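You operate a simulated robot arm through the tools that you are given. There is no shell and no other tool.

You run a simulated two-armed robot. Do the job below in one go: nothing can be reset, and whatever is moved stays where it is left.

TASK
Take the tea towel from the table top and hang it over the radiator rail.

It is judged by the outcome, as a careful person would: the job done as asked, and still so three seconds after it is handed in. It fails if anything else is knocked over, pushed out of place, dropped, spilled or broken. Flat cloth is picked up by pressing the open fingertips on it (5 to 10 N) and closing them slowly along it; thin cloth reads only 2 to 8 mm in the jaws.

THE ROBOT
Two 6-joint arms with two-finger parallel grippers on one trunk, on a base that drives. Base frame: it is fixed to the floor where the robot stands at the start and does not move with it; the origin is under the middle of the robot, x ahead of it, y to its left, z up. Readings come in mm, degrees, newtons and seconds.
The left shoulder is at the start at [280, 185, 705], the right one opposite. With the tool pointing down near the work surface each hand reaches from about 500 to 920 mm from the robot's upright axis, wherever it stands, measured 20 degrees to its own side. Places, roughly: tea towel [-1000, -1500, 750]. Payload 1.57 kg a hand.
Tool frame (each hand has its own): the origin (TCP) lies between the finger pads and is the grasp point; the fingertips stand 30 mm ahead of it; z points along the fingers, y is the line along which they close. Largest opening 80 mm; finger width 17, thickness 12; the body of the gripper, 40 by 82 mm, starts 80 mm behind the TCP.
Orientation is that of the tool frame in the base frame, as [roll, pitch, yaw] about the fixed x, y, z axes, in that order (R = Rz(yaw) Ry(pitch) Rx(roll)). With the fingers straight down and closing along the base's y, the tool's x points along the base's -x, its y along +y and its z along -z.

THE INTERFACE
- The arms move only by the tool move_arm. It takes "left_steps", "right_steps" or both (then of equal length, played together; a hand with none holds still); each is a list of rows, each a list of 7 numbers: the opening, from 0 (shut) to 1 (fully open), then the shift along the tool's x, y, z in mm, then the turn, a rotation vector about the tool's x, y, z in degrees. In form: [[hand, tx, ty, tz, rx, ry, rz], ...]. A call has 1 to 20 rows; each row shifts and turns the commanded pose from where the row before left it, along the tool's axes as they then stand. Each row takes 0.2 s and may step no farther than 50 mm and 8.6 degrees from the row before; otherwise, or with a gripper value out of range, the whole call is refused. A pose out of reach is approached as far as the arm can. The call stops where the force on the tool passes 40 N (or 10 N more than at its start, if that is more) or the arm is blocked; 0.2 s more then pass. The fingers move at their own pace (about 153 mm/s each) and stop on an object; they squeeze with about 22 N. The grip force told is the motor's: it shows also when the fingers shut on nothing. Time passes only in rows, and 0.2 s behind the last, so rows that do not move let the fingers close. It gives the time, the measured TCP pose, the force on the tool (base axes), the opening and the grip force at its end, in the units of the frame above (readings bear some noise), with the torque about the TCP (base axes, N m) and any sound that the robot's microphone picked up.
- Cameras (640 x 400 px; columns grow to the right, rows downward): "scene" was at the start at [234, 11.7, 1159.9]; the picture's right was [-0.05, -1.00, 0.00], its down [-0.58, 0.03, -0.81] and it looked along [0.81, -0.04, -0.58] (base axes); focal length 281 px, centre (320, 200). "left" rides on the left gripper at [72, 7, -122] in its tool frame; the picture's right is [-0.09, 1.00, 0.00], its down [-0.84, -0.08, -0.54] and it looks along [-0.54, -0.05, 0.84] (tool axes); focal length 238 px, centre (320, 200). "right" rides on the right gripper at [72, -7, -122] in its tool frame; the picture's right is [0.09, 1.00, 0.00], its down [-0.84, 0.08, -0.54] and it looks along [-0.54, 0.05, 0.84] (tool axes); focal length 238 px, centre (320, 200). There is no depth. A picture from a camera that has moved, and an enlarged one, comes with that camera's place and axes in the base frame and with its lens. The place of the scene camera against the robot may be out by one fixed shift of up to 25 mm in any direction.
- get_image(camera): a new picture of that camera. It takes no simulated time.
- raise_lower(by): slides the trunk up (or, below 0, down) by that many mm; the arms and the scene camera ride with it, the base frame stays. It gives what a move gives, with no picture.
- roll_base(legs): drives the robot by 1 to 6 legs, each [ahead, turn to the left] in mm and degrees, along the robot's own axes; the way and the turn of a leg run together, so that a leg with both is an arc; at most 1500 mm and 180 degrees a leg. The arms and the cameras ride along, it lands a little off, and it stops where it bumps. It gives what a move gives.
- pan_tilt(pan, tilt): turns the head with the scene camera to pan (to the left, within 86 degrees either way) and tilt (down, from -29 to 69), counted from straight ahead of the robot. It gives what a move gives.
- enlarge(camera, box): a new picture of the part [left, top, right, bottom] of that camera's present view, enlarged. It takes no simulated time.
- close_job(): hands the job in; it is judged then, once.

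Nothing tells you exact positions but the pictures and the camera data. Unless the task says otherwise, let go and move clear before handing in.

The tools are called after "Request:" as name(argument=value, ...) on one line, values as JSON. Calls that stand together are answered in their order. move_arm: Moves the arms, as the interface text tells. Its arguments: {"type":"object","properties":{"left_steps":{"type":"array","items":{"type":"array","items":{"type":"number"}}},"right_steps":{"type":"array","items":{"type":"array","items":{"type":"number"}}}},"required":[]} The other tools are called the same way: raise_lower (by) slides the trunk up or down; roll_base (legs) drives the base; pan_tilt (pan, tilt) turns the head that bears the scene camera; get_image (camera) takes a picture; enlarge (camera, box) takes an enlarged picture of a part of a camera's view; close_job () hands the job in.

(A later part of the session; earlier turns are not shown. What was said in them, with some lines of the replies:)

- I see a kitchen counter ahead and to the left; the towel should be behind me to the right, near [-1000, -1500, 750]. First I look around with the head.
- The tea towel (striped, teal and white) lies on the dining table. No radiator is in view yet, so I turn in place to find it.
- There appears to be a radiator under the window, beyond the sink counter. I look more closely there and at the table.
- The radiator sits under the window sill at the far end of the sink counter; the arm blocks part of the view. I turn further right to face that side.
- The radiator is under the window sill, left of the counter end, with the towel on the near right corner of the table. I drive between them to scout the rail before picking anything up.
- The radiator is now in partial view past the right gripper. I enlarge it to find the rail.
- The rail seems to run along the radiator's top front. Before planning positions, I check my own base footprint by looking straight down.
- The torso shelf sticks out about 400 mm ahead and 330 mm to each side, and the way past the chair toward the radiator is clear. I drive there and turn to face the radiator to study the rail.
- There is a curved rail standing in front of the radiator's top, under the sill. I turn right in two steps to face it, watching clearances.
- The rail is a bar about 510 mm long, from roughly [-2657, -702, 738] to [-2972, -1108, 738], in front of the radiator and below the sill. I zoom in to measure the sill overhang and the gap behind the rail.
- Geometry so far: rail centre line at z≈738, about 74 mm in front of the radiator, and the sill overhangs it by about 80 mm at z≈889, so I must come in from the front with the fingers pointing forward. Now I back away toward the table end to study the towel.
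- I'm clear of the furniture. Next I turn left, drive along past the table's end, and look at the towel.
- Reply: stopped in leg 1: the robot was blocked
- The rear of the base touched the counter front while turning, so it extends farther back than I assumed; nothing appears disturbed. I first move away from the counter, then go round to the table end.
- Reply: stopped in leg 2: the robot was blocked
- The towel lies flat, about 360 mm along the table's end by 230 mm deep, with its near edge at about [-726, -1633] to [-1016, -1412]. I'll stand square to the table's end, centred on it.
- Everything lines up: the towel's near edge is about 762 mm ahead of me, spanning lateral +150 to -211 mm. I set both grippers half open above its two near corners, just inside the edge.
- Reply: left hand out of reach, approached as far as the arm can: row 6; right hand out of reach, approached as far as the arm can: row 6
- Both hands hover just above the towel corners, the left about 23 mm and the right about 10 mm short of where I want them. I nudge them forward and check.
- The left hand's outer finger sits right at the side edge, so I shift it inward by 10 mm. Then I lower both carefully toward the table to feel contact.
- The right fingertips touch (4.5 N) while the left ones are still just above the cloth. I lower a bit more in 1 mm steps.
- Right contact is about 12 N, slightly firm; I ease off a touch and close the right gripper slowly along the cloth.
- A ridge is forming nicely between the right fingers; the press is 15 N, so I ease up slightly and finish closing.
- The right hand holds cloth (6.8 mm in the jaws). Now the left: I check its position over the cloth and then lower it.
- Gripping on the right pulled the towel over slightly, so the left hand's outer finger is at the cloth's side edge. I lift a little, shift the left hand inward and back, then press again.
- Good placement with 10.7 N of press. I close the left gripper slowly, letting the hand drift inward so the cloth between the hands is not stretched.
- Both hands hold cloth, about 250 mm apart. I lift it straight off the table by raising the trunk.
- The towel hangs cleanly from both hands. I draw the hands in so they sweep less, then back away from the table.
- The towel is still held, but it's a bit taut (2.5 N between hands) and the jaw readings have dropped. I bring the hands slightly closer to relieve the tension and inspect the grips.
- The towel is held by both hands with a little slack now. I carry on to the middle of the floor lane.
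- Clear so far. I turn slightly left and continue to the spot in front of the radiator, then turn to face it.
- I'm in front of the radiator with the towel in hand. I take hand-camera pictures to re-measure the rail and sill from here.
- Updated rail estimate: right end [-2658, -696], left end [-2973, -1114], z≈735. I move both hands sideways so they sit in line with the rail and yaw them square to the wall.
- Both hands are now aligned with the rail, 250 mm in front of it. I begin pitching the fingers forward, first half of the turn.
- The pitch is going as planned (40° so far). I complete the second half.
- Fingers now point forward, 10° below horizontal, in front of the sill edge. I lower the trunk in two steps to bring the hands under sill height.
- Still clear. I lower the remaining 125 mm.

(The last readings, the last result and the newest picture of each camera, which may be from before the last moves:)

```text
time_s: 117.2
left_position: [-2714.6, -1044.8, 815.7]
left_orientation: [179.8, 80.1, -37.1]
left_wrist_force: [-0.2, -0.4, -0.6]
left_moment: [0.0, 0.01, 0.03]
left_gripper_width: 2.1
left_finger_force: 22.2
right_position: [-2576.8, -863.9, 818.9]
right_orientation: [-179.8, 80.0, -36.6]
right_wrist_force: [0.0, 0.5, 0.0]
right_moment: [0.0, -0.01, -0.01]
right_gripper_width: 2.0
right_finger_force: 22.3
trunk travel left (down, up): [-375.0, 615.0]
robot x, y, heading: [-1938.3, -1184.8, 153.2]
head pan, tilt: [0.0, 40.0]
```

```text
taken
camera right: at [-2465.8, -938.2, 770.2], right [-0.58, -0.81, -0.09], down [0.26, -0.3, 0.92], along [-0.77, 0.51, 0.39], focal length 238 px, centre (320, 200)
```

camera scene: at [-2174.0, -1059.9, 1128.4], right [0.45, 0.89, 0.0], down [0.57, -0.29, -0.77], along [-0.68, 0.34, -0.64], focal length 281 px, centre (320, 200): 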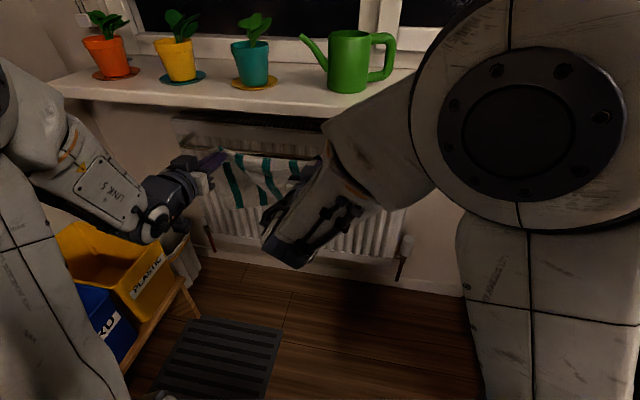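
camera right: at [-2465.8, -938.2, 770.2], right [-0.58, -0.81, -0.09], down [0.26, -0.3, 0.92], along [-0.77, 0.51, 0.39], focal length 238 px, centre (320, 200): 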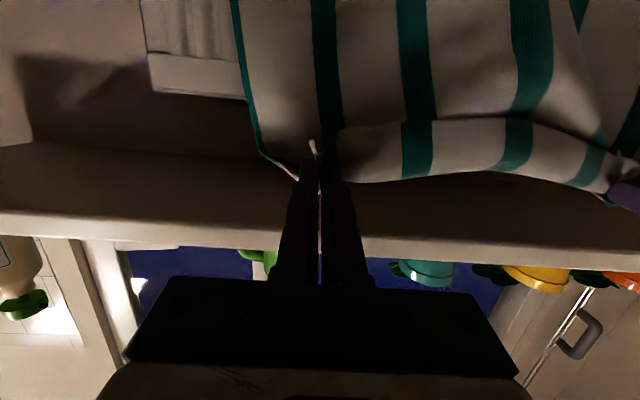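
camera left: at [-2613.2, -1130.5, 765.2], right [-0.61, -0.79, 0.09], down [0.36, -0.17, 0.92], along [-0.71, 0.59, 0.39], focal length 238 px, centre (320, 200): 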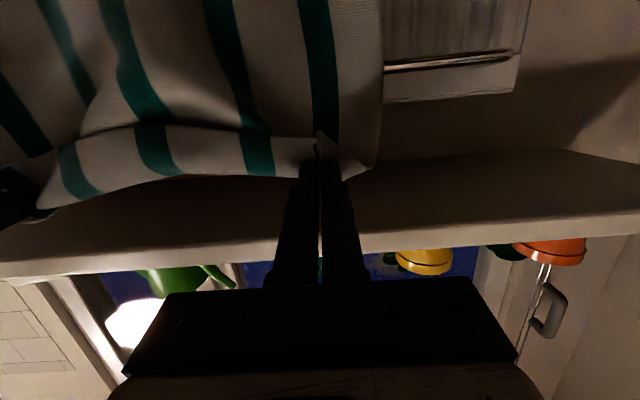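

The rail (z≈742), radiator top (≈779) and sill underside (≈890) check out from this low view. I advance the hands toward the rail at z≈815.

Request:
move_arm(left_steps=[[0, -3.5, 0, 19.7, 0, 0, 0], [0, -3.5, 0, 19.7, 0, 0, 0], [0, -3.5, 0, 19.7, 0, 0, 0], [0, -3.5, 0, 19.7, 0, 0, 0], [0, -3.5, 0, 19.7, 0, 0, 0]], right_steps=[[0, -3.5, 0, 19.7, 0, 0, 0], [0, -3.5, 0, 19.7, 0, 0, 0], [0, -3.5, 0, 19.7, 0, 0, 0], [0, -3.5, 0, 19.7, 0, 0, 0], [0, -3.5, 0, 19.7, 0, 0, 0]])

Request:
get_image(camera="left")

Request:
get_image(camera="right")

Request:
get_image(camera="scene")

```text
time_s: 118.4
left_position: [-2794.2, -984.0, 814.3]
left_orientation: [179.9, 79.9, -37.1]
left_wrist_force: [0.1, -0.1, 0.6]
left_moment: [0.01, -0.02, 0.02]
left_gripper_width: 2.3
left_finger_force: 22.0
right_position: [-2659.1, -804.6, 820.0]
right_orientation: [-179.6, 80.0, -36.5]
right_wrist_force: [1.2, 0.1, -0.2]
right_moment: [-0.02, 0.01, 0.02]
right_gripper_width: 2.4
right_finger_force: 21.4
trunk travel left (down, up): [-375.0, 615.0]
robot x, y, heading: [-1943.6, -1188.7, 153.3]
head pan, tilt: [0.0, 40.0]
```

```text
taken
camera left: at [-2692.5, -1069.8, 764.5], right [-0.61, -0.79, 0.09], down [0.36, -0.17, 0.92], along [-0.71, 0.59, 0.39], focal length 238 px, centre (320, 200)
```

left: 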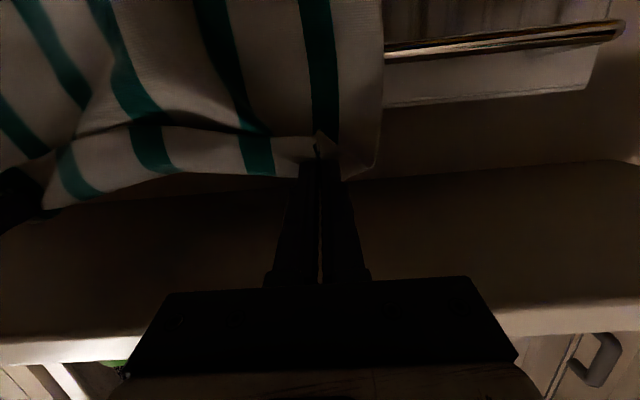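

```text
taken
camera right: at [-2547.3, -878.6, 770.2], right [-0.58, -0.81, -0.09], down [0.26, -0.3, 0.92], along [-0.77, 0.51, 0.39], focal length 238 px, centre (320, 200)
```

right: 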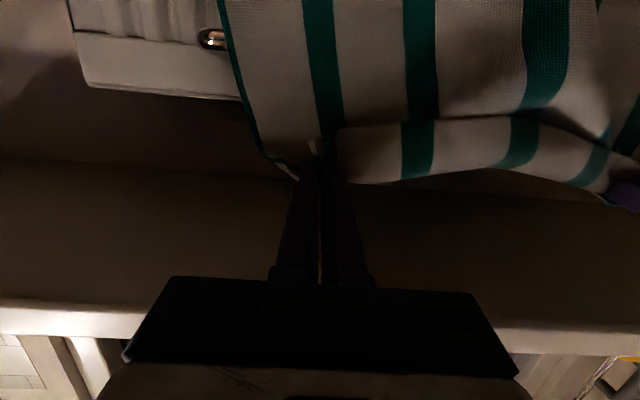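

```text
taken
camera scene: at [-2173.8, -1060.1, 1128.4], right [0.45, 0.89, 0.0], down [0.57, -0.29, -0.77], along [-0.68, 0.34, -0.64], focal length 281 px, centre (320, 200)
```

scene: 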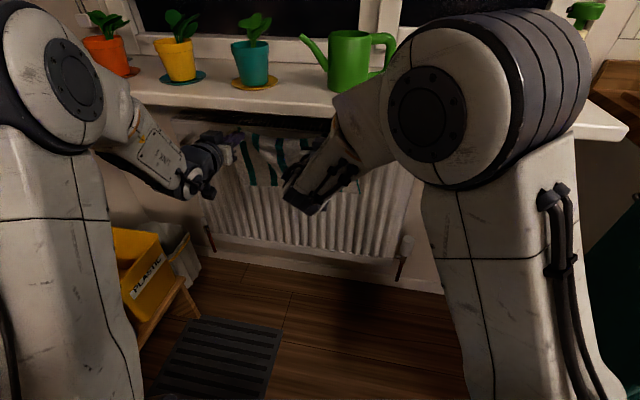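

Tips are 35 mm short of the rail and the towel spans it well, slightly toward its right end. I shift both hands 30 mm left for a better margin, then advance over the rail.

Request:
move_arm(left_steps=[[0, 0, 15, 0, 0, 0, 0], [0, 0, 15, 0, 0, 0, 0], [0, -3, 0, 17.2, 0, 0, 0], [0, -3, 0, 17.2, 0, 0, 0], [0, -3, 0, 17.2, 0, 0, 0]], right_steps=[[0, 0, 15, 0, 0, 0, 0], [0, 0, 15, 0, 0, 0, 0], [0, -3, 0, 17.2, 0, 0, 0], [0, -3, 0, 17.2, 0, 0, 0], [0, -3, 0, 17.2, 0, 0, 0]])

Request:
get_image(camera="left")

Request:
get_image(camera="right")

Request:
enlarge(camera="scene", box=[170, 90, 430, 270])

```text
time_s: 119.6
left_position: [-2852.9, -978.4, 816.5]
left_orientation: [179.8, 80.0, -37.0]
left_wrist_force: [0.5, -0.6, -0.4]
left_moment: [-0.03, -0.02, 0.01]
left_gripper_width: 2.4
left_finger_force: 22.1
right_position: [-2716.8, -795.0, 819.0]
right_orientation: [-179.7, 80.0, -36.4]
right_wrist_force: [-0.4, 0.6, -0.1]
right_moment: [-0.05, -0.02, 0.0]
right_gripper_width: 2.3
right_finger_force: 21.9
trunk travel left (down, up): [-375.0, 615.0]
robot x, y, heading: [-1941.2, -1186.2, 153.2]
head pan, tilt: [0.0, 40.0]
```

```text
taken
camera left: at [-2752.2, -1063.9, 766.2], right [-0.61, -0.79, 0.09], down [0.36, -0.17, 0.92], along [-0.71, 0.59, 0.39], focal length 238 px, centre (320, 200)
```

left: 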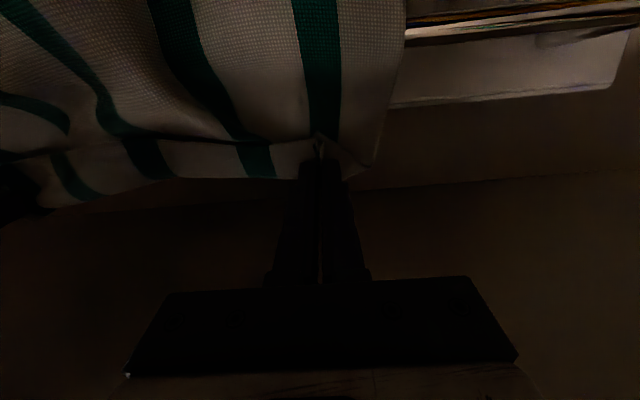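

```text
taken
camera right: at [-2605.8, -870.3, 769.2], right [-0.58, -0.81, -0.09], down [0.26, -0.3, 0.92], along [-0.77, 0.51, 0.39], focal length 238 px, centre (320, 200)
```

right: 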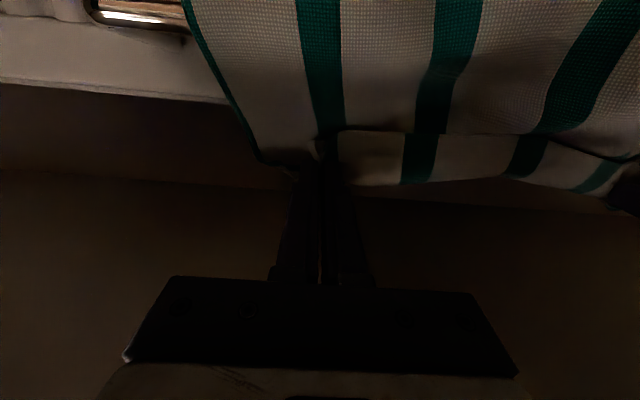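

```text
2.22 times, centred on (300, 180) of scene
camera zoom: at [-2173.8, -1060.1, 1128.4], right [0.45, 0.89, 0.0], down [0.57, -0.29, -0.77], along [-0.68, 0.34, -0.64], focal length 624 px, centre (364, 244)
```

zoom: 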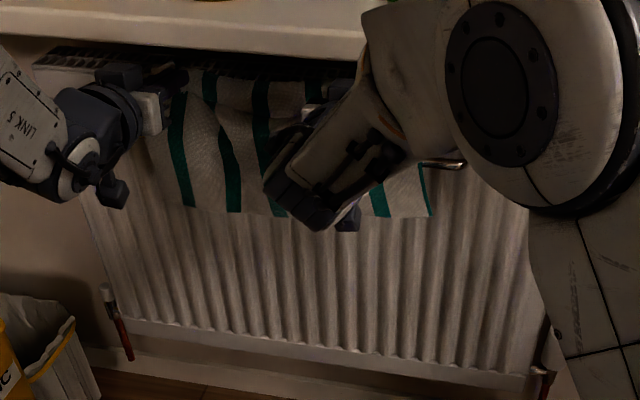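

The towel is bending over the rail as intended. I advance another 55 mm so about half its length goes behind the rail.

Request:
move_arm(left_steps=[[0, -1.2, 0, 18.3, 0, 0, 0], [0, -1.2, 0, 18.3, 0, 0, 0], [0, -1.2, 0, 18.3, 0, 0, 0]], right_steps=[[0, -0.5, 0, 18.4, 0, 0, 0], [0, -0.5, 0, 18.4, 0, 0, 0], [0, -0.5, 0, 18.4, 0, 0, 0]])

Request:
get_image(camera="left")

Request:
get_image(camera="right")

Request:
enlarge(camera="scene", box=[170, 90, 430, 270])

```text
time_s: 120.4
left_position: [-2897.2, -945.3, 807.5]
left_orientation: [179.8, 79.9, -36.8]
left_wrist_force: [0.1, 0.5, 0.5]
left_moment: [-0.05, -0.02, 0.05]
left_gripper_width: 2.2
left_finger_force: 22.3
right_position: [-2759.8, -761.9, 812.1]
right_orientation: [-179.7, 80.0, -36.6]
right_wrist_force: [0.0, 0.8, 0.2]
right_moment: [-0.01, -0.02, 0.04]
right_gripper_width: 2.6
right_finger_force: 22.0
trunk travel left (down, up): [-375.0, 615.0]
robot x, y, heading: [-1941.1, -1184.9, 153.4]
head pan, tilt: [0.0, 40.0]
```

```text
taken
camera left: at [-2796.1, -1031.2, 758.5], right [-0.61, -0.79, 0.09], down [0.36, -0.17, 0.92], along [-0.71, 0.59, 0.39], focal length 238 px, centre (320, 200)
```

left: 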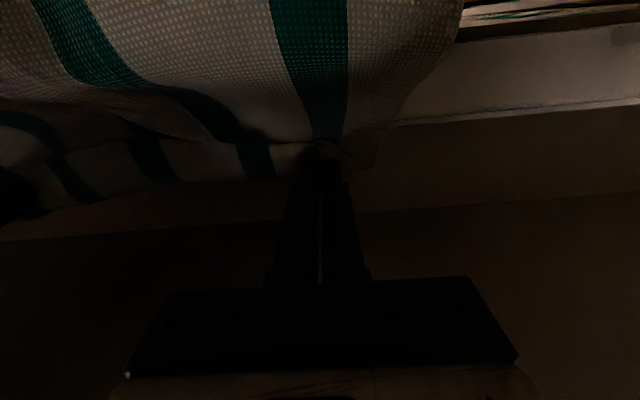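

```text
taken
camera right: at [-2649.0, -836.3, 761.9], right [-0.58, -0.81, -0.09], down [0.26, -0.3, 0.92], along [-0.77, 0.51, 0.39], focal length 238 px, centre (320, 200)
```

right: 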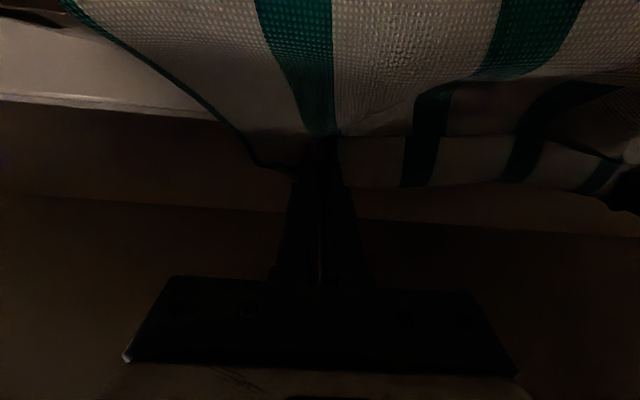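

```text
2.22 times, centred on (300, 180) of scene
camera zoom: at [-2173.8, -1060.1, 1128.4], right [0.45, 0.89, 0.0], down [0.57, -0.29, -0.77], along [-0.68, 0.34, -0.64], focal length 624 px, centre (364, 244)
```

zoom: 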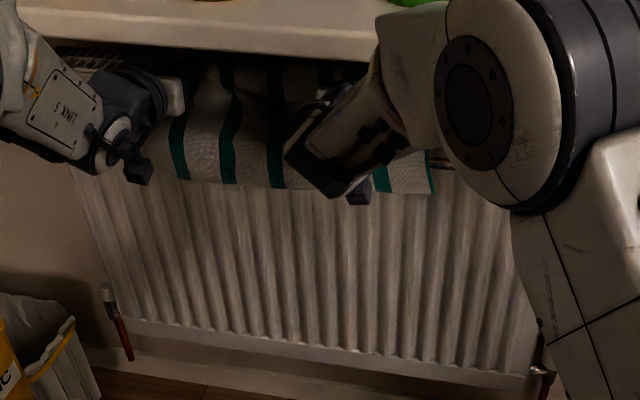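

The tips are now 70 mm behind the rail. I zoom in to judge how much towel hangs in front versus behind.

Request:
enlarge(camera="scene", box=[220, 110, 370, 204])

Request:
enlarge(camera="right", box=[0, 0, 320, 200])

Request:
enlarge(camera="left", box=[240, 0, 560, 200])

```text
4.26 times, centred on (295, 157) of scene
camera zoom: at [-2173.8, -1060.1, 1128.4], right [0.45, 0.89, 0.0], down [0.57, -0.29, -0.77], along [-0.68, 0.34, -0.64], focal length 1194 px, centre (426, 383)
```

zoom: 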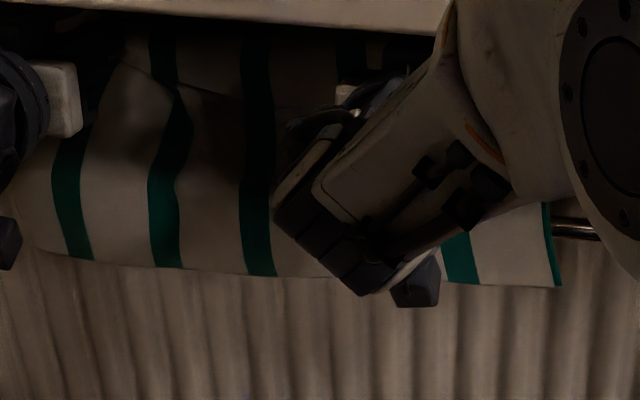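

```text
2.00 times, centred on (160, 100) of right
camera zoom: at [-2649.0, -836.3, 761.9], right [-0.58, -0.81, -0.09], down [0.26, -0.3, 0.92], along [-0.77, 0.51, 0.39], focal length 477 px, centre (640, 400)
```

zoom: 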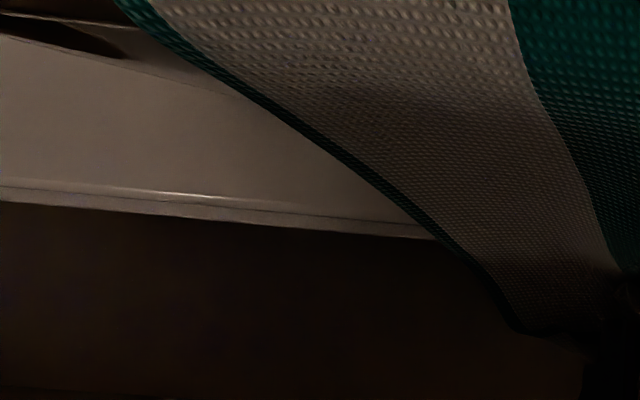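

```text
2.00 times, centred on (400, 100) of left
camera zoom: at [-2796.1, -1031.2, 758.5], right [-0.61, -0.79, 0.09], down [0.36, -0.17, 0.92], along [-0.71, 0.59, 0.39], focal length 477 px, centre (160, 400)
```

zoom: 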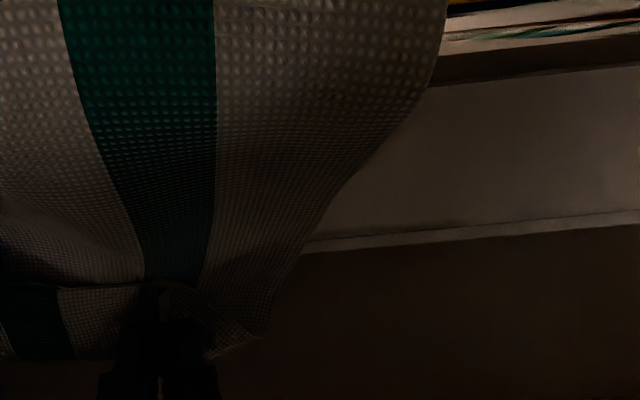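

Too much is behind the rail: only about 50 mm hangs in front. I back the hands out so the towel hangs free in front again, then I'll advance less for a balanced drape.

Request:
move_arm(left_steps=[[0, 1.2, 0, -18.1, 0, 0, 0], [0, 1.2, 0, -18.1, 0, 0, 0], [0, 1.2, 0, -18.1, 0, 0, 0], [0, 1.2, 0, -18.1, 0, 0, 0], [0, 1.2, 0, -18.1, 0, 0, 0], [0, 0, 0, 0, 0, 0, 0], [0, 0, 0, 0, 0, 0, 0]], right_steps=[[0, 1.2, 0, -18.1, 0, 0, 0], [0, 1.2, 0, -18.1, 0, 0, 0], [0, 1.2, 0, -18.1, 0, 0, 0], [0, 1.2, 0, -18.1, 0, 0, 0], [0, 1.2, 0, -18.1, 0, 0, 0], [0, 0, 0, 0, 0, 0, 0], [0, 0, 0, 0, 0, 0, 0]])

Request:
enlarge(camera="scene", box=[200, 100, 380, 212])

Request:
get_image(camera="left")

Request:
get_image(camera="right")

```text
time_s: 122.0
left_position: [-2825.5, -998.6, 820.0]
left_orientation: [179.9, 80.0, -37.0]
left_wrist_force: [-0.5, -0.1, -0.2]
left_moment: [-0.03, -0.02, -0.01]
left_gripper_width: 2.4
left_finger_force: 21.6
right_position: [-2688.6, -815.6, 823.5]
right_orientation: [-179.8, 80.0, -36.5]
right_wrist_force: [0.3, -0.6, -0.2]
right_moment: [0.0, 0.01, -0.01]
right_gripper_width: 2.2
right_finger_force: 22.1
trunk travel left (down, up): [-375.0, 615.0]
robot x, y, heading: [-1939.2, -1185.3, 153.2]
head pan, tilt: [0.0, 40.0]
```

```text
3.56 times, centred on (290, 156) of scene
camera zoom: at [-2174.0, -1059.9, 1128.4], right [0.45, 0.89, 0.0], down [0.57, -0.29, -0.77], along [-0.68, 0.34, -0.64], focal length 998 px, centre (427, 356)
```

zoom: 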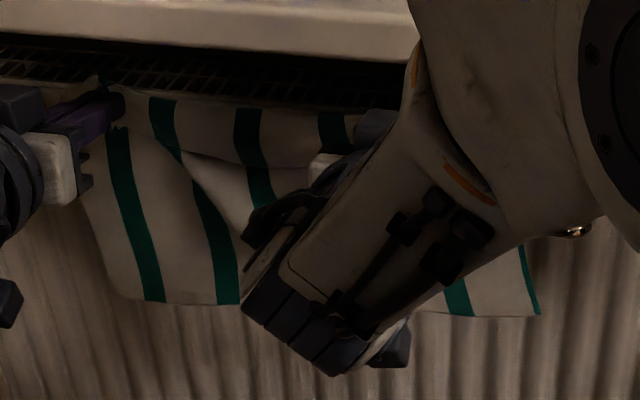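

```text
taken
camera left: at [-2724.8, -1084.7, 769.8], right [-0.61, -0.79, 0.09], down [0.36, -0.17, 0.92], along [-0.71, 0.59, 0.39], focal length 238 px, centre (320, 200)
```

left: 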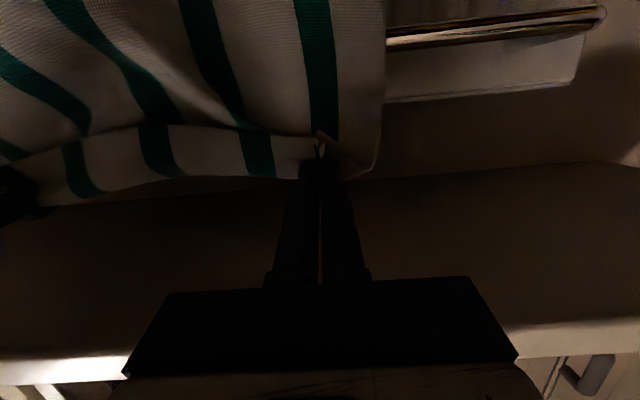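

```text
taken
camera right: at [-2577.7, -890.9, 773.2], right [-0.58, -0.81, -0.09], down [0.26, -0.3, 0.92], along [-0.77, 0.51, 0.39], focal length 238 px, centre (320, 200)
```

right: 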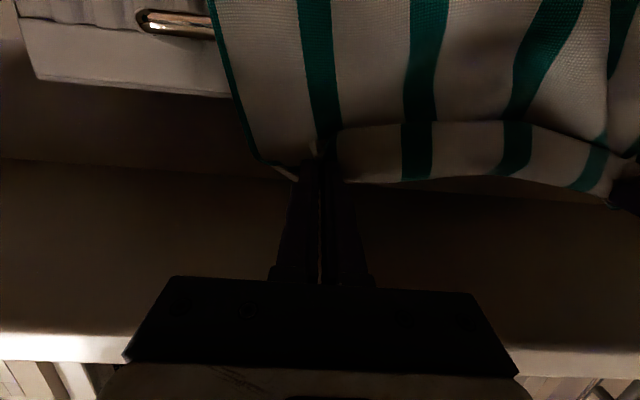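

Hanging free, about 165 mm of towel is below the grips with roughly 40 mm of edge above. For a balanced drape I lower to just above rail height, then advance so the tips end 45 mm behind the rail.

Request:
move_arm(left_steps=[[0, 13.1, 0, 2.3, 0, 0, 0], [0, 13.1, 0, 2.3, 0, 0, 0], [0, 13.1, 0, 2.3, 0, 0, 0], [0, 0, 0, 0, 0, 0, 0], [0, -2.8, 0, 16, 0, 0, 0], [0, -2.8, 0, 16, 0, 0, 0], [0, -2.8, 0, 16, 0, 0, 0], [0, -2.8, 0, 16, 0, 0, 0]], right_steps=[[0, 14.1, 0, 2.5, 0, 0, 0], [0, 14.1, 0, 2.5, 0, 0, 0], [0, 14.1, 0, 2.5, 0, 0, 0], [0, 0, 0, 0, 0, 0, 0], [0, -2.8, 0, 16, 0, 0, 0], [0, -2.8, 0, 16, 0, 0, 0], [0, -2.8, 0, 16, 0, 0, 0], [0, -2.8, 0, 16, 0, 0, 0]])

Request:
enlarge(camera="scene", box=[200, 100, 380, 212])

Request:
get_image(camera="left")

Request:
get_image(camera="right")

```text
time_s: 123.8
left_position: [-2877.9, -960.9, 779.7]
left_orientation: [-180.0, 80.0, -36.9]
left_wrist_force: [0.9, 0.2, -0.5]
left_moment: [-0.03, 0.0, 0.04]
left_gripper_width: 2.3
left_finger_force: 21.9
right_position: [-2740.8, -780.2, 779.1]
right_orientation: [-179.6, 80.0, -36.4]
right_wrist_force: [0.0, -0.3, 0.7]
right_moment: [0.01, -0.03, 0.02]
right_gripper_width: 2.4
right_finger_force: 21.6
trunk travel left (down, up): [-375.0, 615.0]
robot x, y, heading: [-1938.5, -1185.1, 153.3]
head pan, tilt: [0.0, 40.0]
```

```text
3.56 times, centred on (290, 156) of scene
camera zoom: at [-2173.8, -1060.0, 1128.4], right [0.45, 0.89, 0.0], down [0.57, -0.29, -0.77], along [-0.68, 0.34, -0.64], focal length 998 px, centre (427, 356)
```

zoom: 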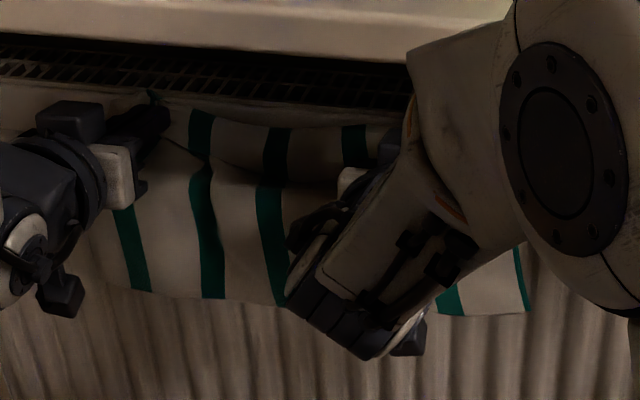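

```text
taken
camera left: at [-2776.1, -1045.0, 728.4], right [-0.61, -0.79, 0.09], down [0.36, -0.17, 0.92], along [-0.71, 0.59, 0.39], focal length 238 px, centre (320, 200)
```

left: 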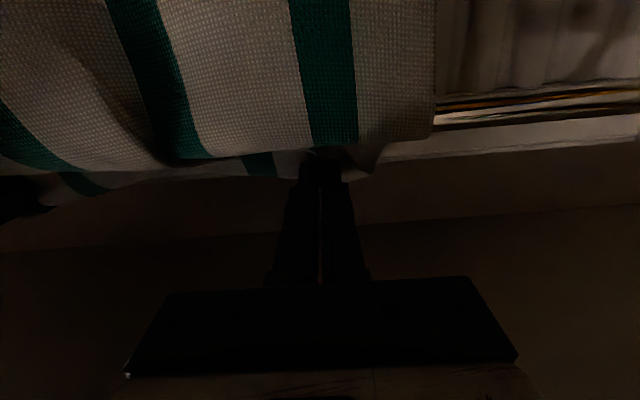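

```text
taken
camera right: at [-2630.1, -854.6, 729.3], right [-0.58, -0.81, -0.09], down [0.26, -0.3, 0.92], along [-0.77, 0.51, 0.39], focal length 238 px, centre (320, 200)
```

right: 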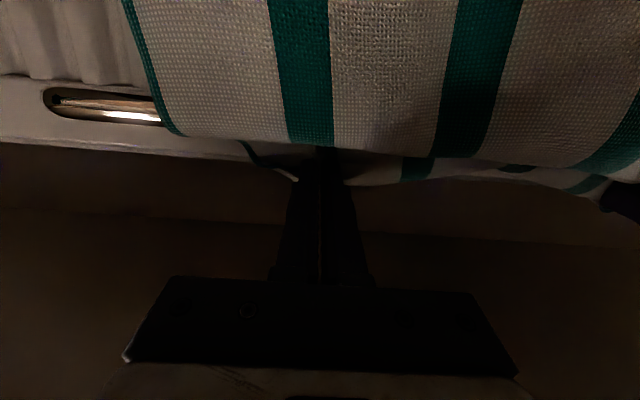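

The drape is balanced now: roughly 75–95 mm hangs in front and a similar amount is behind. I lower a touch and open both grippers slowly.

Request:
move_arm(left_steps=[[0, 4.6, 0, 2.8, 0, 0, 0], [0, 4.6, 0, 2.8, 0, 0, 0], [0.05, 0, 0, 0, 0, 0, 0], [0.1, 0, 0, 0, 0, 0, 0], [0.2, 0, 0, 0, 0, 0, 0], [0.3, 0, 0, 0, 0, 0, 0], [0.3, 0, 0, 0, 0, 0, 0]], right_steps=[[0, 4.6, 0, 2.8, 0, 0, 0], [0, 4.6, 0, 2.8, 0, 0, 0], [0.05, 0, 0, 0, 0, 0, 0], [0.1, 0, 0, 0, 0, 0, 0], [0.2, 0, 0, 0, 0, 0, 0], [0.3, 0, 0, 0, 0, 0, 0], [0.3, 0, 0, 0, 0, 0, 0]])

Request:
get_image(camera="left")

Request:
get_image(camera="right")

Request:
enlarge(camera="scene", box=[200, 100, 380, 212])

```text
time_s: 125.4
left_position: [-2882.2, -956.9, 767.8]
left_orientation: [179.9, 80.0, -37.1]
left_wrist_force: [0.9, 1.0, 0.0]
left_moment: [0.0, -0.01, -0.02]
left_gripper_width: 24.0
left_finger_force: 0.0
right_position: [-2743.7, -777.5, 769.7]
right_orientation: [-179.6, 80.0, -36.6]
right_wrist_force: [0.4, 0.2, 0.0]
right_moment: [0.0, -0.04, -0.01]
right_gripper_width: 24.1
right_finger_force: 0.1
trunk travel left (down, up): [-375.0, 615.0]
robot x, y, heading: [-1941.8, -1187.4, 153.0]
head pan, tilt: [0.0, 40.0]
```

```text
taken
camera left: at [-2779.8, -1042.8, 718.1], right [-0.61, -0.79, 0.09], down [0.36, -0.17, 0.92], along [-0.71, 0.59, 0.39], focal length 238 px, centre (320, 200)
```

left: 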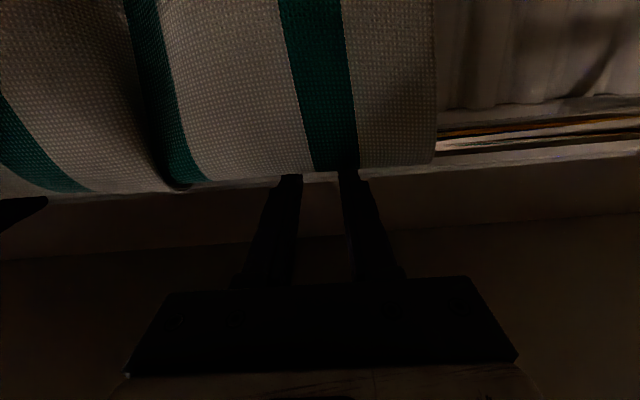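

```text
taken
camera right: at [-2632.9, -851.9, 718.7], right [-0.58, -0.81, -0.09], down [0.26, -0.3, 0.92], along [-0.77, 0.51, 0.39], focal length 238 px, centre (320, 200)
```

right: 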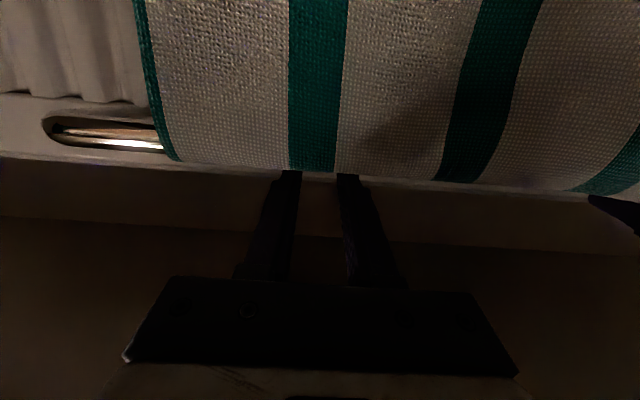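

```text
3.56 times, centred on (290, 156) of scene
camera zoom: at [-2174.0, -1059.9, 1128.4], right [0.45, 0.89, 0.0], down [0.57, -0.29, -0.77], along [-0.68, 0.34, -0.64], focal length 998 px, centre (427, 356)
```

zoom: 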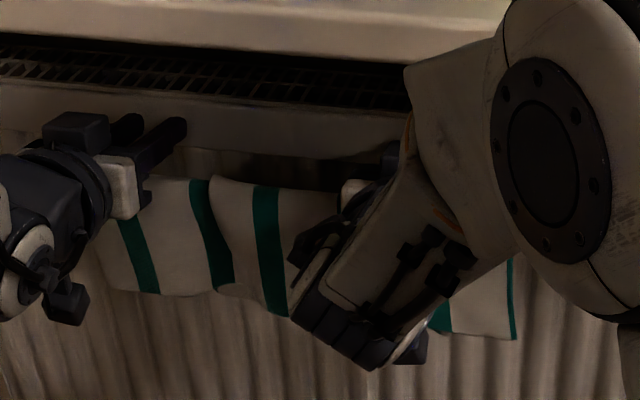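

The towel now rests on the rail by itself, with the back half dropped behind it. The right front corner is a bit lower than before, so I wait a moment to see whether it's settled.

Request:
move_arm(left_steps=[[0.3, 0, 0, 0, 0, 0, 0], [0.3, 0, 0, 0, 0, 0, 0], [0.3, 0, 0, 0, 0, 0, 0]], right_steps=[[0.3, 0, 0, 0, 0, 0, 0], [0.3, 0, 0, 0, 0, 0, 0], [0.3, 0, 0, 0, 0, 0, 0]])

Request:
enlarge(camera="scene", box=[200, 100, 380, 212])

Request:
get_image(camera="right")

```text
time_s: 126.2
left_position: [-2881.1, -957.5, 768.7]
left_orientation: [179.8, 80.0, -37.1]
left_wrist_force: [-0.7, 0.5, -0.4]
left_moment: [-0.01, -0.03, -0.04]
left_gripper_width: 24.0
left_finger_force: 0.1
right_position: [-2743.4, -777.9, 767.5]
right_orientation: [-179.7, 80.0, -36.6]
right_wrist_force: [1.5, 0.3, -0.3]
right_moment: [0.0, -0.01, 0.0]
right_gripper_width: 24.0
right_finger_force: 0.2
trunk travel left (down, up): [-375.0, 615.0]
robot x, y, heading: [-1946.1, -1184.1, 153.4]
head pan, tilt: [0.0, 40.0]
```

```text
3.56 times, centred on (290, 156) of scene
camera zoom: at [-2174.0, -1059.9, 1128.4], right [0.45, 0.89, 0.0], down [0.57, -0.29, -0.77], along [-0.68, 0.34, -0.64], focal length 998 px, centre (427, 356)
```

zoom: 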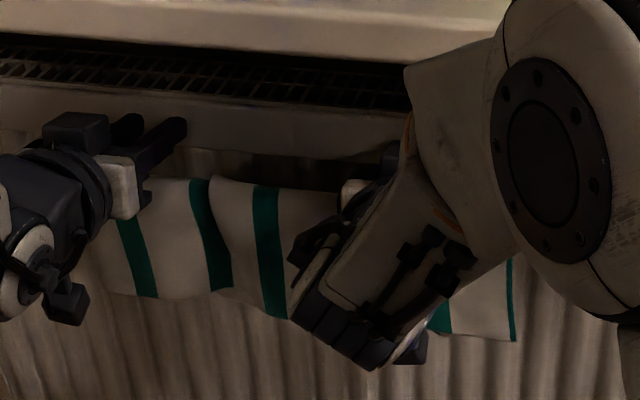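

```text
taken
camera right: at [-2632.9, -851.9, 718.7], right [-0.58, -0.81, -0.09], down [0.26, -0.3, 0.92], along [-0.77, 0.51, 0.39], focal length 238 px, centre (320, 200)
```

right: 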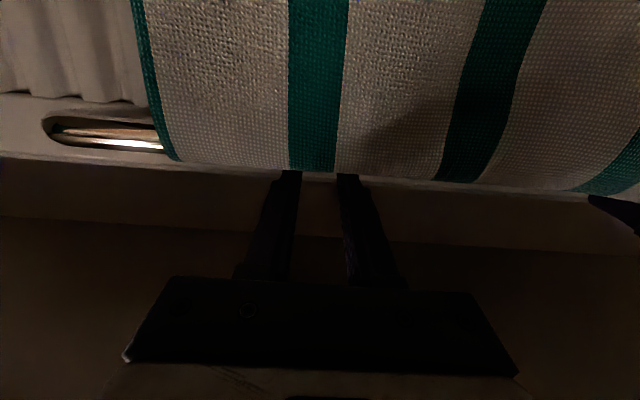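

It has settled: about 100 mm hangs in front and a similar amount behind. I withdraw both hands straight back along their finger direction.

Request:
move_arm(left_steps=[[0.3, 0, 0, -10, 0, 0, 0], [0.3, 0, 0, -15, 0, 0, 0], [0.3, 0, 0, -20, 0, 0, 0], [0.3, 0, 0, -25, 0, 0, 0], [0.3, 0, 0, -30, 0, 0, 0], [0.3, 0, 0, -35, 0, 0, 0], [0.3, 0, 0, -35, 0, 0, 0], [0.3, 0, 0, -30, 0, 0, 0]], right_steps=[[0.3, 0, 0, -10, 0, 0, 0], [0.3, 0, 0, -15, 0, 0, 0], [0.3, 0, 0, -20, 0, 0, 0], [0.3, 0, 0, -25, 0, 0, 0], [0.3, 0, 0, -30, 0, 0, 0], [0.3, 0, 0, -35, 0, 0, 0], [0.3, 0, 0, -35, 0, 0, 0], [0.3, 0, 0, -30, 0, 0, 0]])

Request:
get_image(camera="left")

Request:
get_image(camera="right")

Request:
get_image(camera="scene")

```text
time_s: 128.0
left_position: [-2719.7, -1075.4, 806.2]
left_orientation: [179.9, 80.1, -37.1]
left_wrist_force: [0.0, -0.2, -0.1]
left_moment: [0.0, 0.07, -0.01]
left_gripper_width: 23.9
left_finger_force: 0.0
right_position: [-2583.4, -896.3, 802.8]
right_orientation: [-179.6, 80.0, -36.6]
right_wrist_force: [-0.3, 0.3, 0.3]
right_moment: [0.05, -0.01, -0.02]
right_gripper_width: 24.1
right_finger_force: 0.1
trunk travel left (down, up): [-375.0, 615.0]
robot x, y, heading: [-1938.4, -1185.9, 153.5]
head pan, tilt: [0.0, 40.0]
```

```text
taken
camera left: at [-2619.4, -1161.8, 756.3], right [-0.61, -0.79, 0.09], down [0.36, -0.17, 0.92], along [-0.71, 0.59, 0.39], focal length 238 px, centre (320, 200)
```

left: 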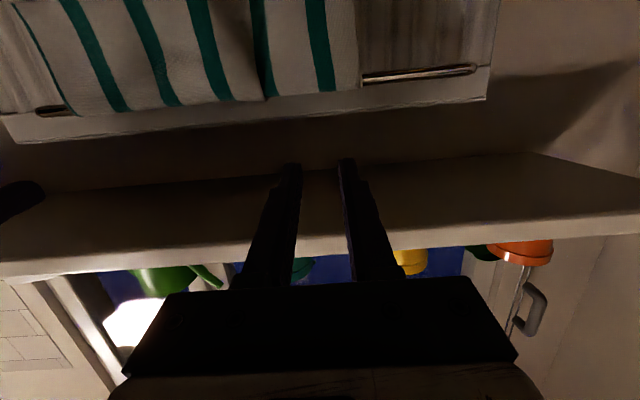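

```text
taken
camera right: at [-2472.8, -970.1, 752.8], right [-0.58, -0.81, -0.09], down [0.26, -0.3, 0.92], along [-0.77, 0.51, 0.39], focal length 238 px, centre (320, 200)
```

right: 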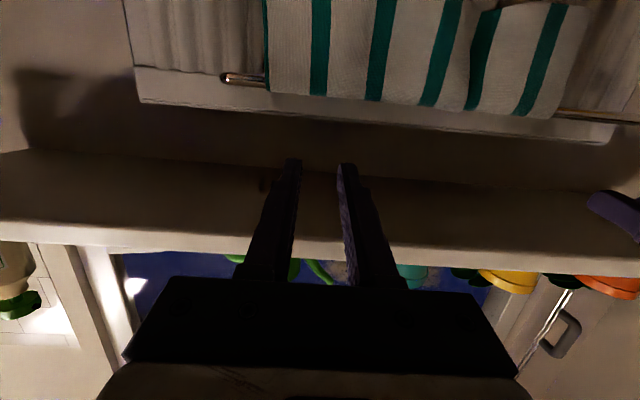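

```text
taken
camera scene: at [-2174.3, -1059.7, 1128.3], right [0.45, 0.89, 0.0], down [0.57, -0.29, -0.77], along [-0.68, 0.34, -0.64], focal length 281 px, centre (320, 200)
```

scene: 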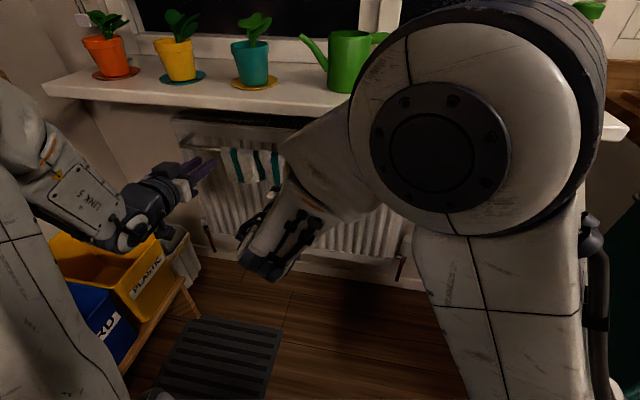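

The towel hangs over the rail with both rail ends showing either side, and both hands are clear. I raise the trunk the way I came and take a clean look from above to check it's stable.

Request:
raise_lower(by=300)

Request:
get_image(camera="scene")

Request:
enlarge(camera="scene", box=[180, 180, 420, 330])

```text
time_s: 131.0
left_position: [-2720.3, -1077.3, 1106.0]
left_orientation: [179.8, 80.0, -37.1]
left_wrist_force: [0.9, -0.2, -0.3]
left_moment: [-0.03, 0.01, 0.0]
left_gripper_width: 24.1
left_finger_force: 0.1
right_position: [-2582.8, -895.2, 1102.6]
right_orientation: [-179.7, 80.1, -36.7]
right_wrist_force: [-1.0, 0.4, 0.2]
right_moment: [0.0, -0.01, -0.01]
right_gripper_width: 24.0
right_finger_force: 0.0
trunk travel left (down, up): [-675.0, 315.0]
robot x, y, heading: [-1939.2, -1186.3, 153.2]
head pan, tilt: [0.0, 40.0]
```

```text
taken
camera scene: at [-2174.0, -1059.9, 1428.3], right [0.45, 0.89, 0.0], down [0.57, -0.29, -0.77], along [-0.68, 0.34, -0.64], focal length 281 px, centre (320, 200)
```

scene: 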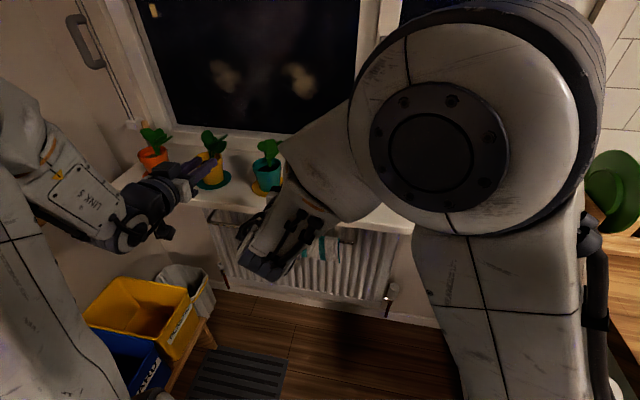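

```text
2.67 times, centred on (300, 255) of scene
camera zoom: at [-2174.0, -1059.9, 1428.3], right [0.45, 0.89, 0.0], down [0.57, -0.29, -0.77], along [-0.68, 0.34, -0.64], focal length 748 px, centre (373, 53)
```

zoom: 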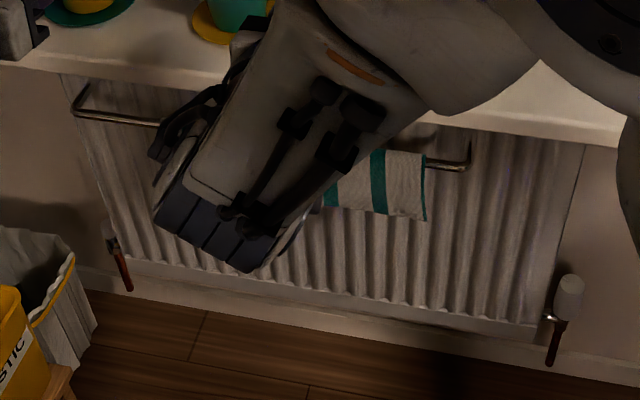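

The right arm blocks the view, so I fold both hands back to their fingers-down carry pose and move the right one aside.

Request:
move_arm(left_steps=[[0.3, 3.5, 0, -8, 0, 8, 0], [0.3, 4.5, 0, -7.5, 0, 8, 0], [0.3, 5.5, 0, -6.8, 0, 8, 0], [0.3, 6.4, 0, -5.9, 0, 8, 0], [0.3, 7.2, 0, -5, 0, 8, 0], [0.3, 7.8, 0, -4, 0, 8, 0], [0.3, 8.3, 0, -2.8, 0, 8, 0], [0.3, 8.6, 0, -1.7, 0, 8, 0], [0.3, 8.7, 0, -0.4, 0, 8, 0], [0.3, 8.7, 0, 0.8, 0, 8, 0], [0.3, 0, 0, 0, 0, 0, -3.7], [0.3, 0, 0, 0, 0, 0, -3.7], [0.3, 0, 0, 0, 0, 0, -3.7]], right_steps=[[0.3, 3.5, 0, -8, 0, 8, 0], [0.3, 4.5, 0, -7.5, 0, 8, 0], [0.3, 5.5, 0, -6.8, 0, 8, 0], [0.3, 6.4, 0, -5.9, 0, 8, 0], [0.3, 7.2, 0, -5, 0, 8, 0], [0.3, 7.8, 0, -4, 0, 8, 0], [0.3, 8.3, 0, -2.8, 0, 8, 0], [0.3, 8.6, 0, -1.7, 0, 8, 0], [0.3, 8.7, 0, -0.4, 0, 8, 0], [0.3, 8.7, 0, 0.8, 0, 8, 0], [0.3, 10, -40, 0, 0, 0, -3.7], [0.3, 10, -40, 0, 0, 0, -3.7], [0.3, 10, -40, 0, 0, 0, -3.7]])

Request:
get_image(camera="scene")

Request:
get_image(camera="left")

Request:
get_image(camera="right")

```text
time_s: 133.8
left_position: [-2651.7, -1127.3, 1087.0]
left_orientation: [180.0, -0.1, -25.8]
left_wrist_force: [-0.5, -0.3, 0.0]
left_moment: [0.05, 0.0, 0.02]
left_gripper_width: 24.1
left_finger_force: 0.1
right_position: [-2425.0, -863.6, 1082.3]
right_orientation: [-180.0, 0.1, -25.6]
right_wrist_force: [-0.6, 0.4, 0.6]
right_moment: [0.0, -0.03, -0.03]
right_gripper_width: 23.8
right_finger_force: 0.0
trunk travel left (down, up): [-675.0, 315.0]
robot x, y, heading: [-1943.4, -1183.4, 153.4]
head pan, tilt: [0.0, 40.0]
```

```text
taken
camera scene: at [-2174.1, -1060.0, 1428.4], right [0.45, 0.89, 0.0], down [0.57, -0.29, -0.77], along [-0.68, 0.34, -0.64], focal length 281 px, centre (320, 200)
```

scene: 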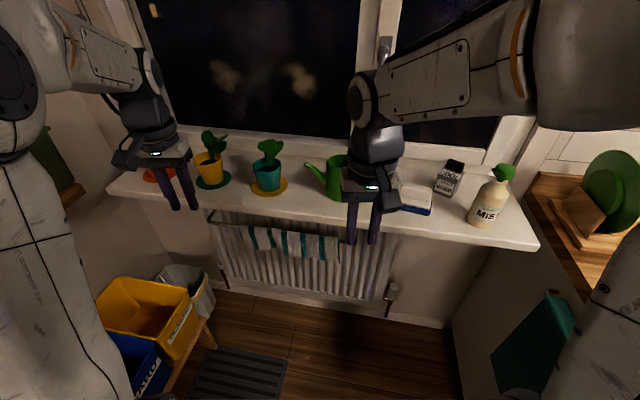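

```text
taken
camera left: at [-2592.2, -1164.5, 1207.9], right [-0.52, -0.86, 0.0], down [-0.72, 0.43, 0.54], along [-0.46, 0.28, -0.84], focal length 238 px, centre (320, 200)
```

left: 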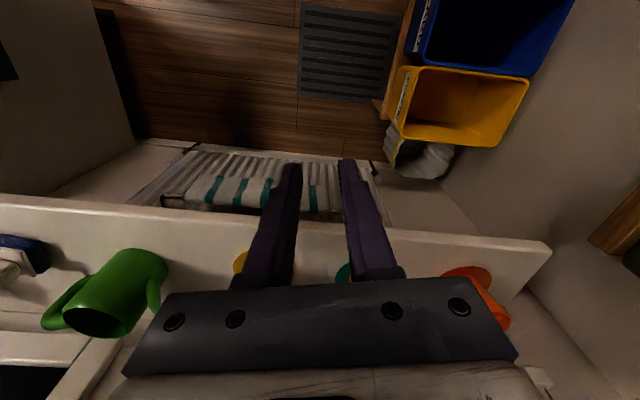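

```text
taken
camera right: at [-2356.8, -888.2, 1204.6], right [-0.35, -0.94, 0.0], down [-0.79, 0.29, 0.54], along [-0.51, 0.19, -0.84], focal length 238 px, centre (320, 200)
```

right: 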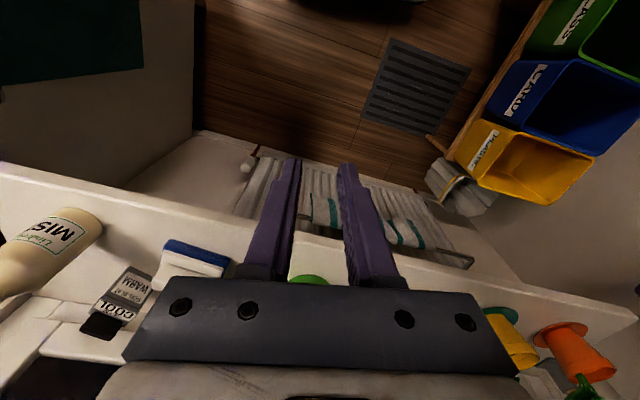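

Now the towel is in plain view, hanging on the rail. I enlarge it from the scene camera and the hand cameras to check front and back.

Request:
enlarge(camera="scene", box=[200, 195, 360, 295])

Request:
enlarge(camera="left", box=[130, 130, 400, 230])

Request:
enlarge(camera="right", box=[230, 140, 490, 290])

```text
4.00 times, centred on (280, 245) of scene
camera zoom: at [-2174.1, -1060.0, 1428.4], right [0.45, 0.89, 0.0], down [0.57, -0.29, -0.77], along [-0.68, 0.34, -0.64], focal length 1122 px, centre (480, 20)
```

zoom: 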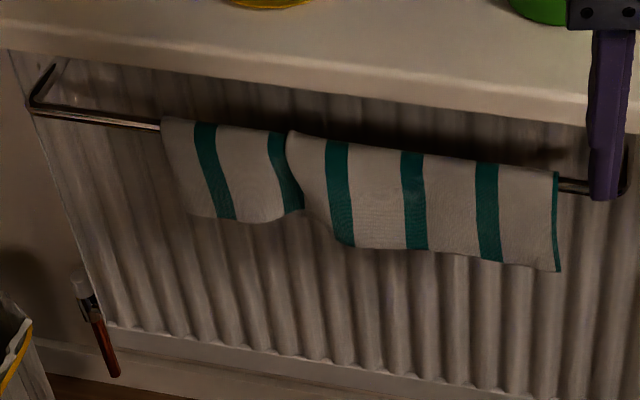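

```text
2.37 times, centred on (265, 180) of left
camera zoom: at [-2592.2, -1164.5, 1207.9], right [-0.52, -0.86, 0.0], down [-0.72, 0.43, 0.54], along [-0.46, 0.28, -0.84], focal length 565 px, centre (450, 247)
```

zoom: 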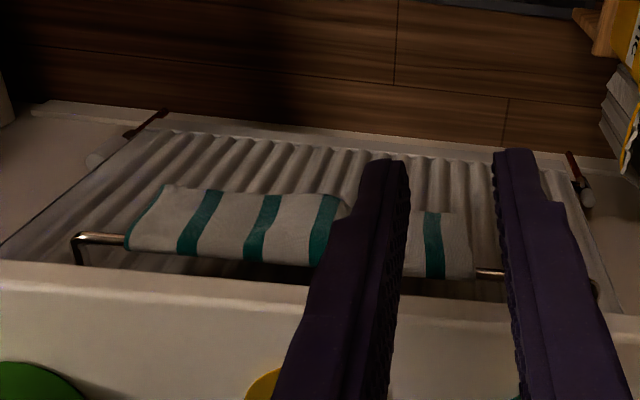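

```text
2.46 times, centred on (360, 215) of right
camera zoom: at [-2356.8, -888.2, 1204.6], right [-0.35, -0.94, 0.0], down [-0.79, 0.29, 0.54], along [-0.51, 0.19, -0.84], focal length 587 px, centre (222, 163)
```

zoom: 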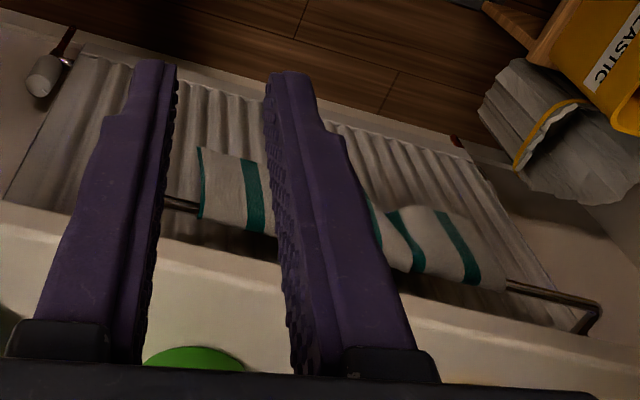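

The towel drapes over the rail on both sides with about 105 mm in front. I wait about three seconds and take the same picture again to be sure it isn't creeping.

Request:
move_arm(left_steps=[[0.3, 0, 0, 0, 0, 0, 0], [0.3, 0, 0, 0, 0, 0, 0], [0.3, 0, 0, 0, 0, 0, 0], [0.3, 0, 0, 0, 0, 0, 0], [0.3, 0, 0, 0, 0, 0, 0], [0.3, 0, 0, 0, 0, 0, 0], [0.3, 0, 0, 0, 0, 0, 0], [0.3, 0, 0, 0, 0, 0, 0], [0.3, 0, 0, 0, 0, 0, 0], [0.3, 0, 0, 0, 0, 0, 0], [0.3, 0, 0, 0, 0, 0, 0], [0.3, 0, 0, 0, 0, 0, 0], [0.3, 0, 0, 0, 0, 0, 0], [0.3, 0, 0, 0, 0, 0, 0], [0.3, 0, 0, 0, 0, 0, 0], [0.3, 0, 0, 0, 0, 0, 0]])

Request:
enlarge(camera="scene", box=[200, 195, 360, 295])

```text
time_s: 137.2
left_position: [-2652.9, -1127.0, 1087.3]
left_orientation: [179.9, 0.2, -25.9]
left_wrist_force: [0.4, -1.4, -0.6]
left_moment: [-0.02, -0.02, -0.01]
left_gripper_width: 23.7
left_finger_force: 0.1
right_position: [-2424.4, -862.0, 1082.8]
right_orientation: [179.9, 0.0, -25.7]
right_wrist_force: [-0.3, 0.3, -0.5]
right_moment: [-0.03, 0.01, -0.02]
right_gripper_width: 23.9
right_finger_force: 0.1
trunk travel left (down, up): [-675.0, 315.0]
robot x, y, heading: [-1937.4, -1183.5, 153.3]
head pan, tilt: [0.0, 40.0]
```

```text
4.00 times, centred on (280, 245) of scene
camera zoom: at [-2174.0, -1059.9, 1428.4], right [0.45, 0.89, 0.0], down [0.57, -0.29, -0.77], along [-0.68, 0.34, -0.64], focal length 1122 px, centre (480, 20)
```

zoom: 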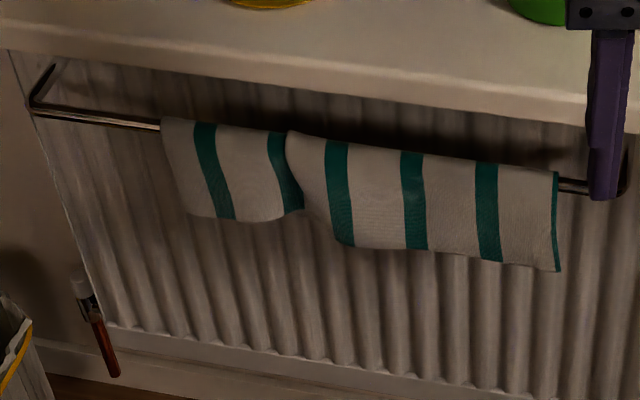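

The towel hasn't moved at all, so it's stable. As a last check I look back at the counter area where the base touched earlier, to be sure nothing there was disturbed.

Request:
pan_tilt(pan=-86, tilt=20)

Request:
get_image(camera="scene")

Request:
pan_tilt(pan=86, tilt=30)

Request:
get_image(camera="scene")

```text
time_s: 138.8
left_position: [-2653.1, -1126.6, 1087.9]
left_orientation: [180.0, 0.2, -25.8]
left_wrist_force: [0.5, 0.1, -0.1]
left_moment: [0.03, -0.01, -0.03]
left_gripper_width: 23.9
left_finger_force: 0.0
right_position: [-2424.9, -862.3, 1083.9]
right_orientation: [180.0, 0.0, -25.5]
right_wrist_force: [0.9, 0.7, -0.4]
right_moment: [0.0, -0.03, 0.0]
right_gripper_width: 23.9
right_finger_force: 0.0
trunk travel left (down, up): [-675.0, 315.0]
robot x, y, heading: [-1940.8, -1188.0, 153.3]
head pan, tilt: [-85.9, 20.0]
```

```text
taken
camera scene: at [-2062.3, -1012.0, 1459.8], right [0.92, -0.38, 0.0], down [-0.13, -0.32, -0.94], along [0.36, 0.87, -0.34], focal length 281 px, centre (320, 200)
```

scene: 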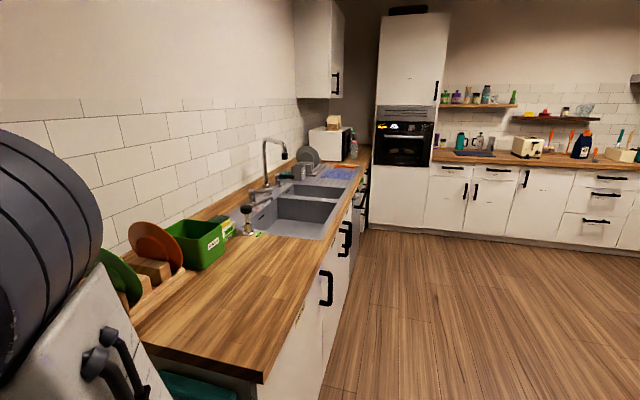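

```text
time_s: 141.4
left_position: [-2653.8, -1127.4, 1086.3]
left_orientation: [-180.0, 0.0, -25.9]
left_wrist_force: [0.4, 0.1, 0.3]
left_moment: [-0.03, -0.05, -0.02]
left_gripper_width: 24.0
left_finger_force: 0.0
right_position: [-2424.3, -863.5, 1083.9]
right_orientation: [180.0, 0.0, -25.7]
right_wrist_force: [0.3, 0.9, 0.8]
right_moment: [0.01, 0.03, 0.0]
right_gripper_width: 23.8
right_finger_force: 0.0
trunk travel left (down, up): [-675.0, 315.0]
robot x, y, heading: [-1943.2, -1189.8, 153.6]
head pan, tilt: [85.9, 30.0]
```

```text
taken
camera scene: at [-2144.2, -1175.8, 1443.7], right [-0.86, 0.51, 0.0], down [0.26, 0.43, -0.87], along [-0.44, -0.74, -0.5], focal length 281 px, centre (320, 200)
```

scene: 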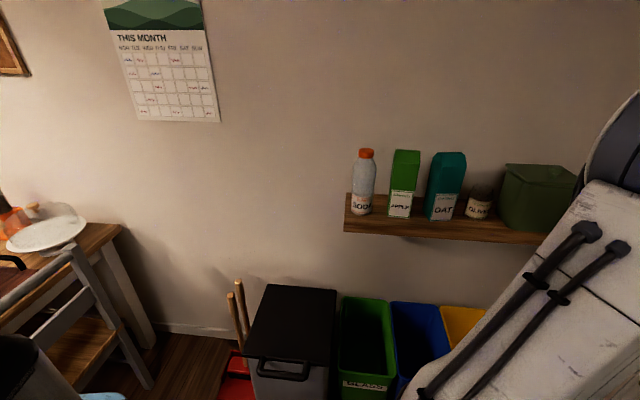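

The counter, shelf, bins and chairs in view all look undisturbed. The towel hangs steadily over the radiator rail and both hands are empty and clear of it, so I hand the job in.

Request:
close_job()

```text
The job is handed in.
```

The tea towel is hanging over the radiator rail, and I've handed the job in. About 105 mm hangs in front of the rail. I estimate a similar length behind it, though I couldn't measure the back directly. There is one small fold in the left third of the front.

I let go, moved both hands clear and took the same picture before and after a wait of about three seconds. The towel had not moved.

Early on, while turning with empty hands before picking up the towel, the robot was stopped by a bump. I think the back of its base touched the front of the sink counter. I looked over the counter, shelf, bins and chairs afterwards, and nothing in view appeared knocked over or moved.
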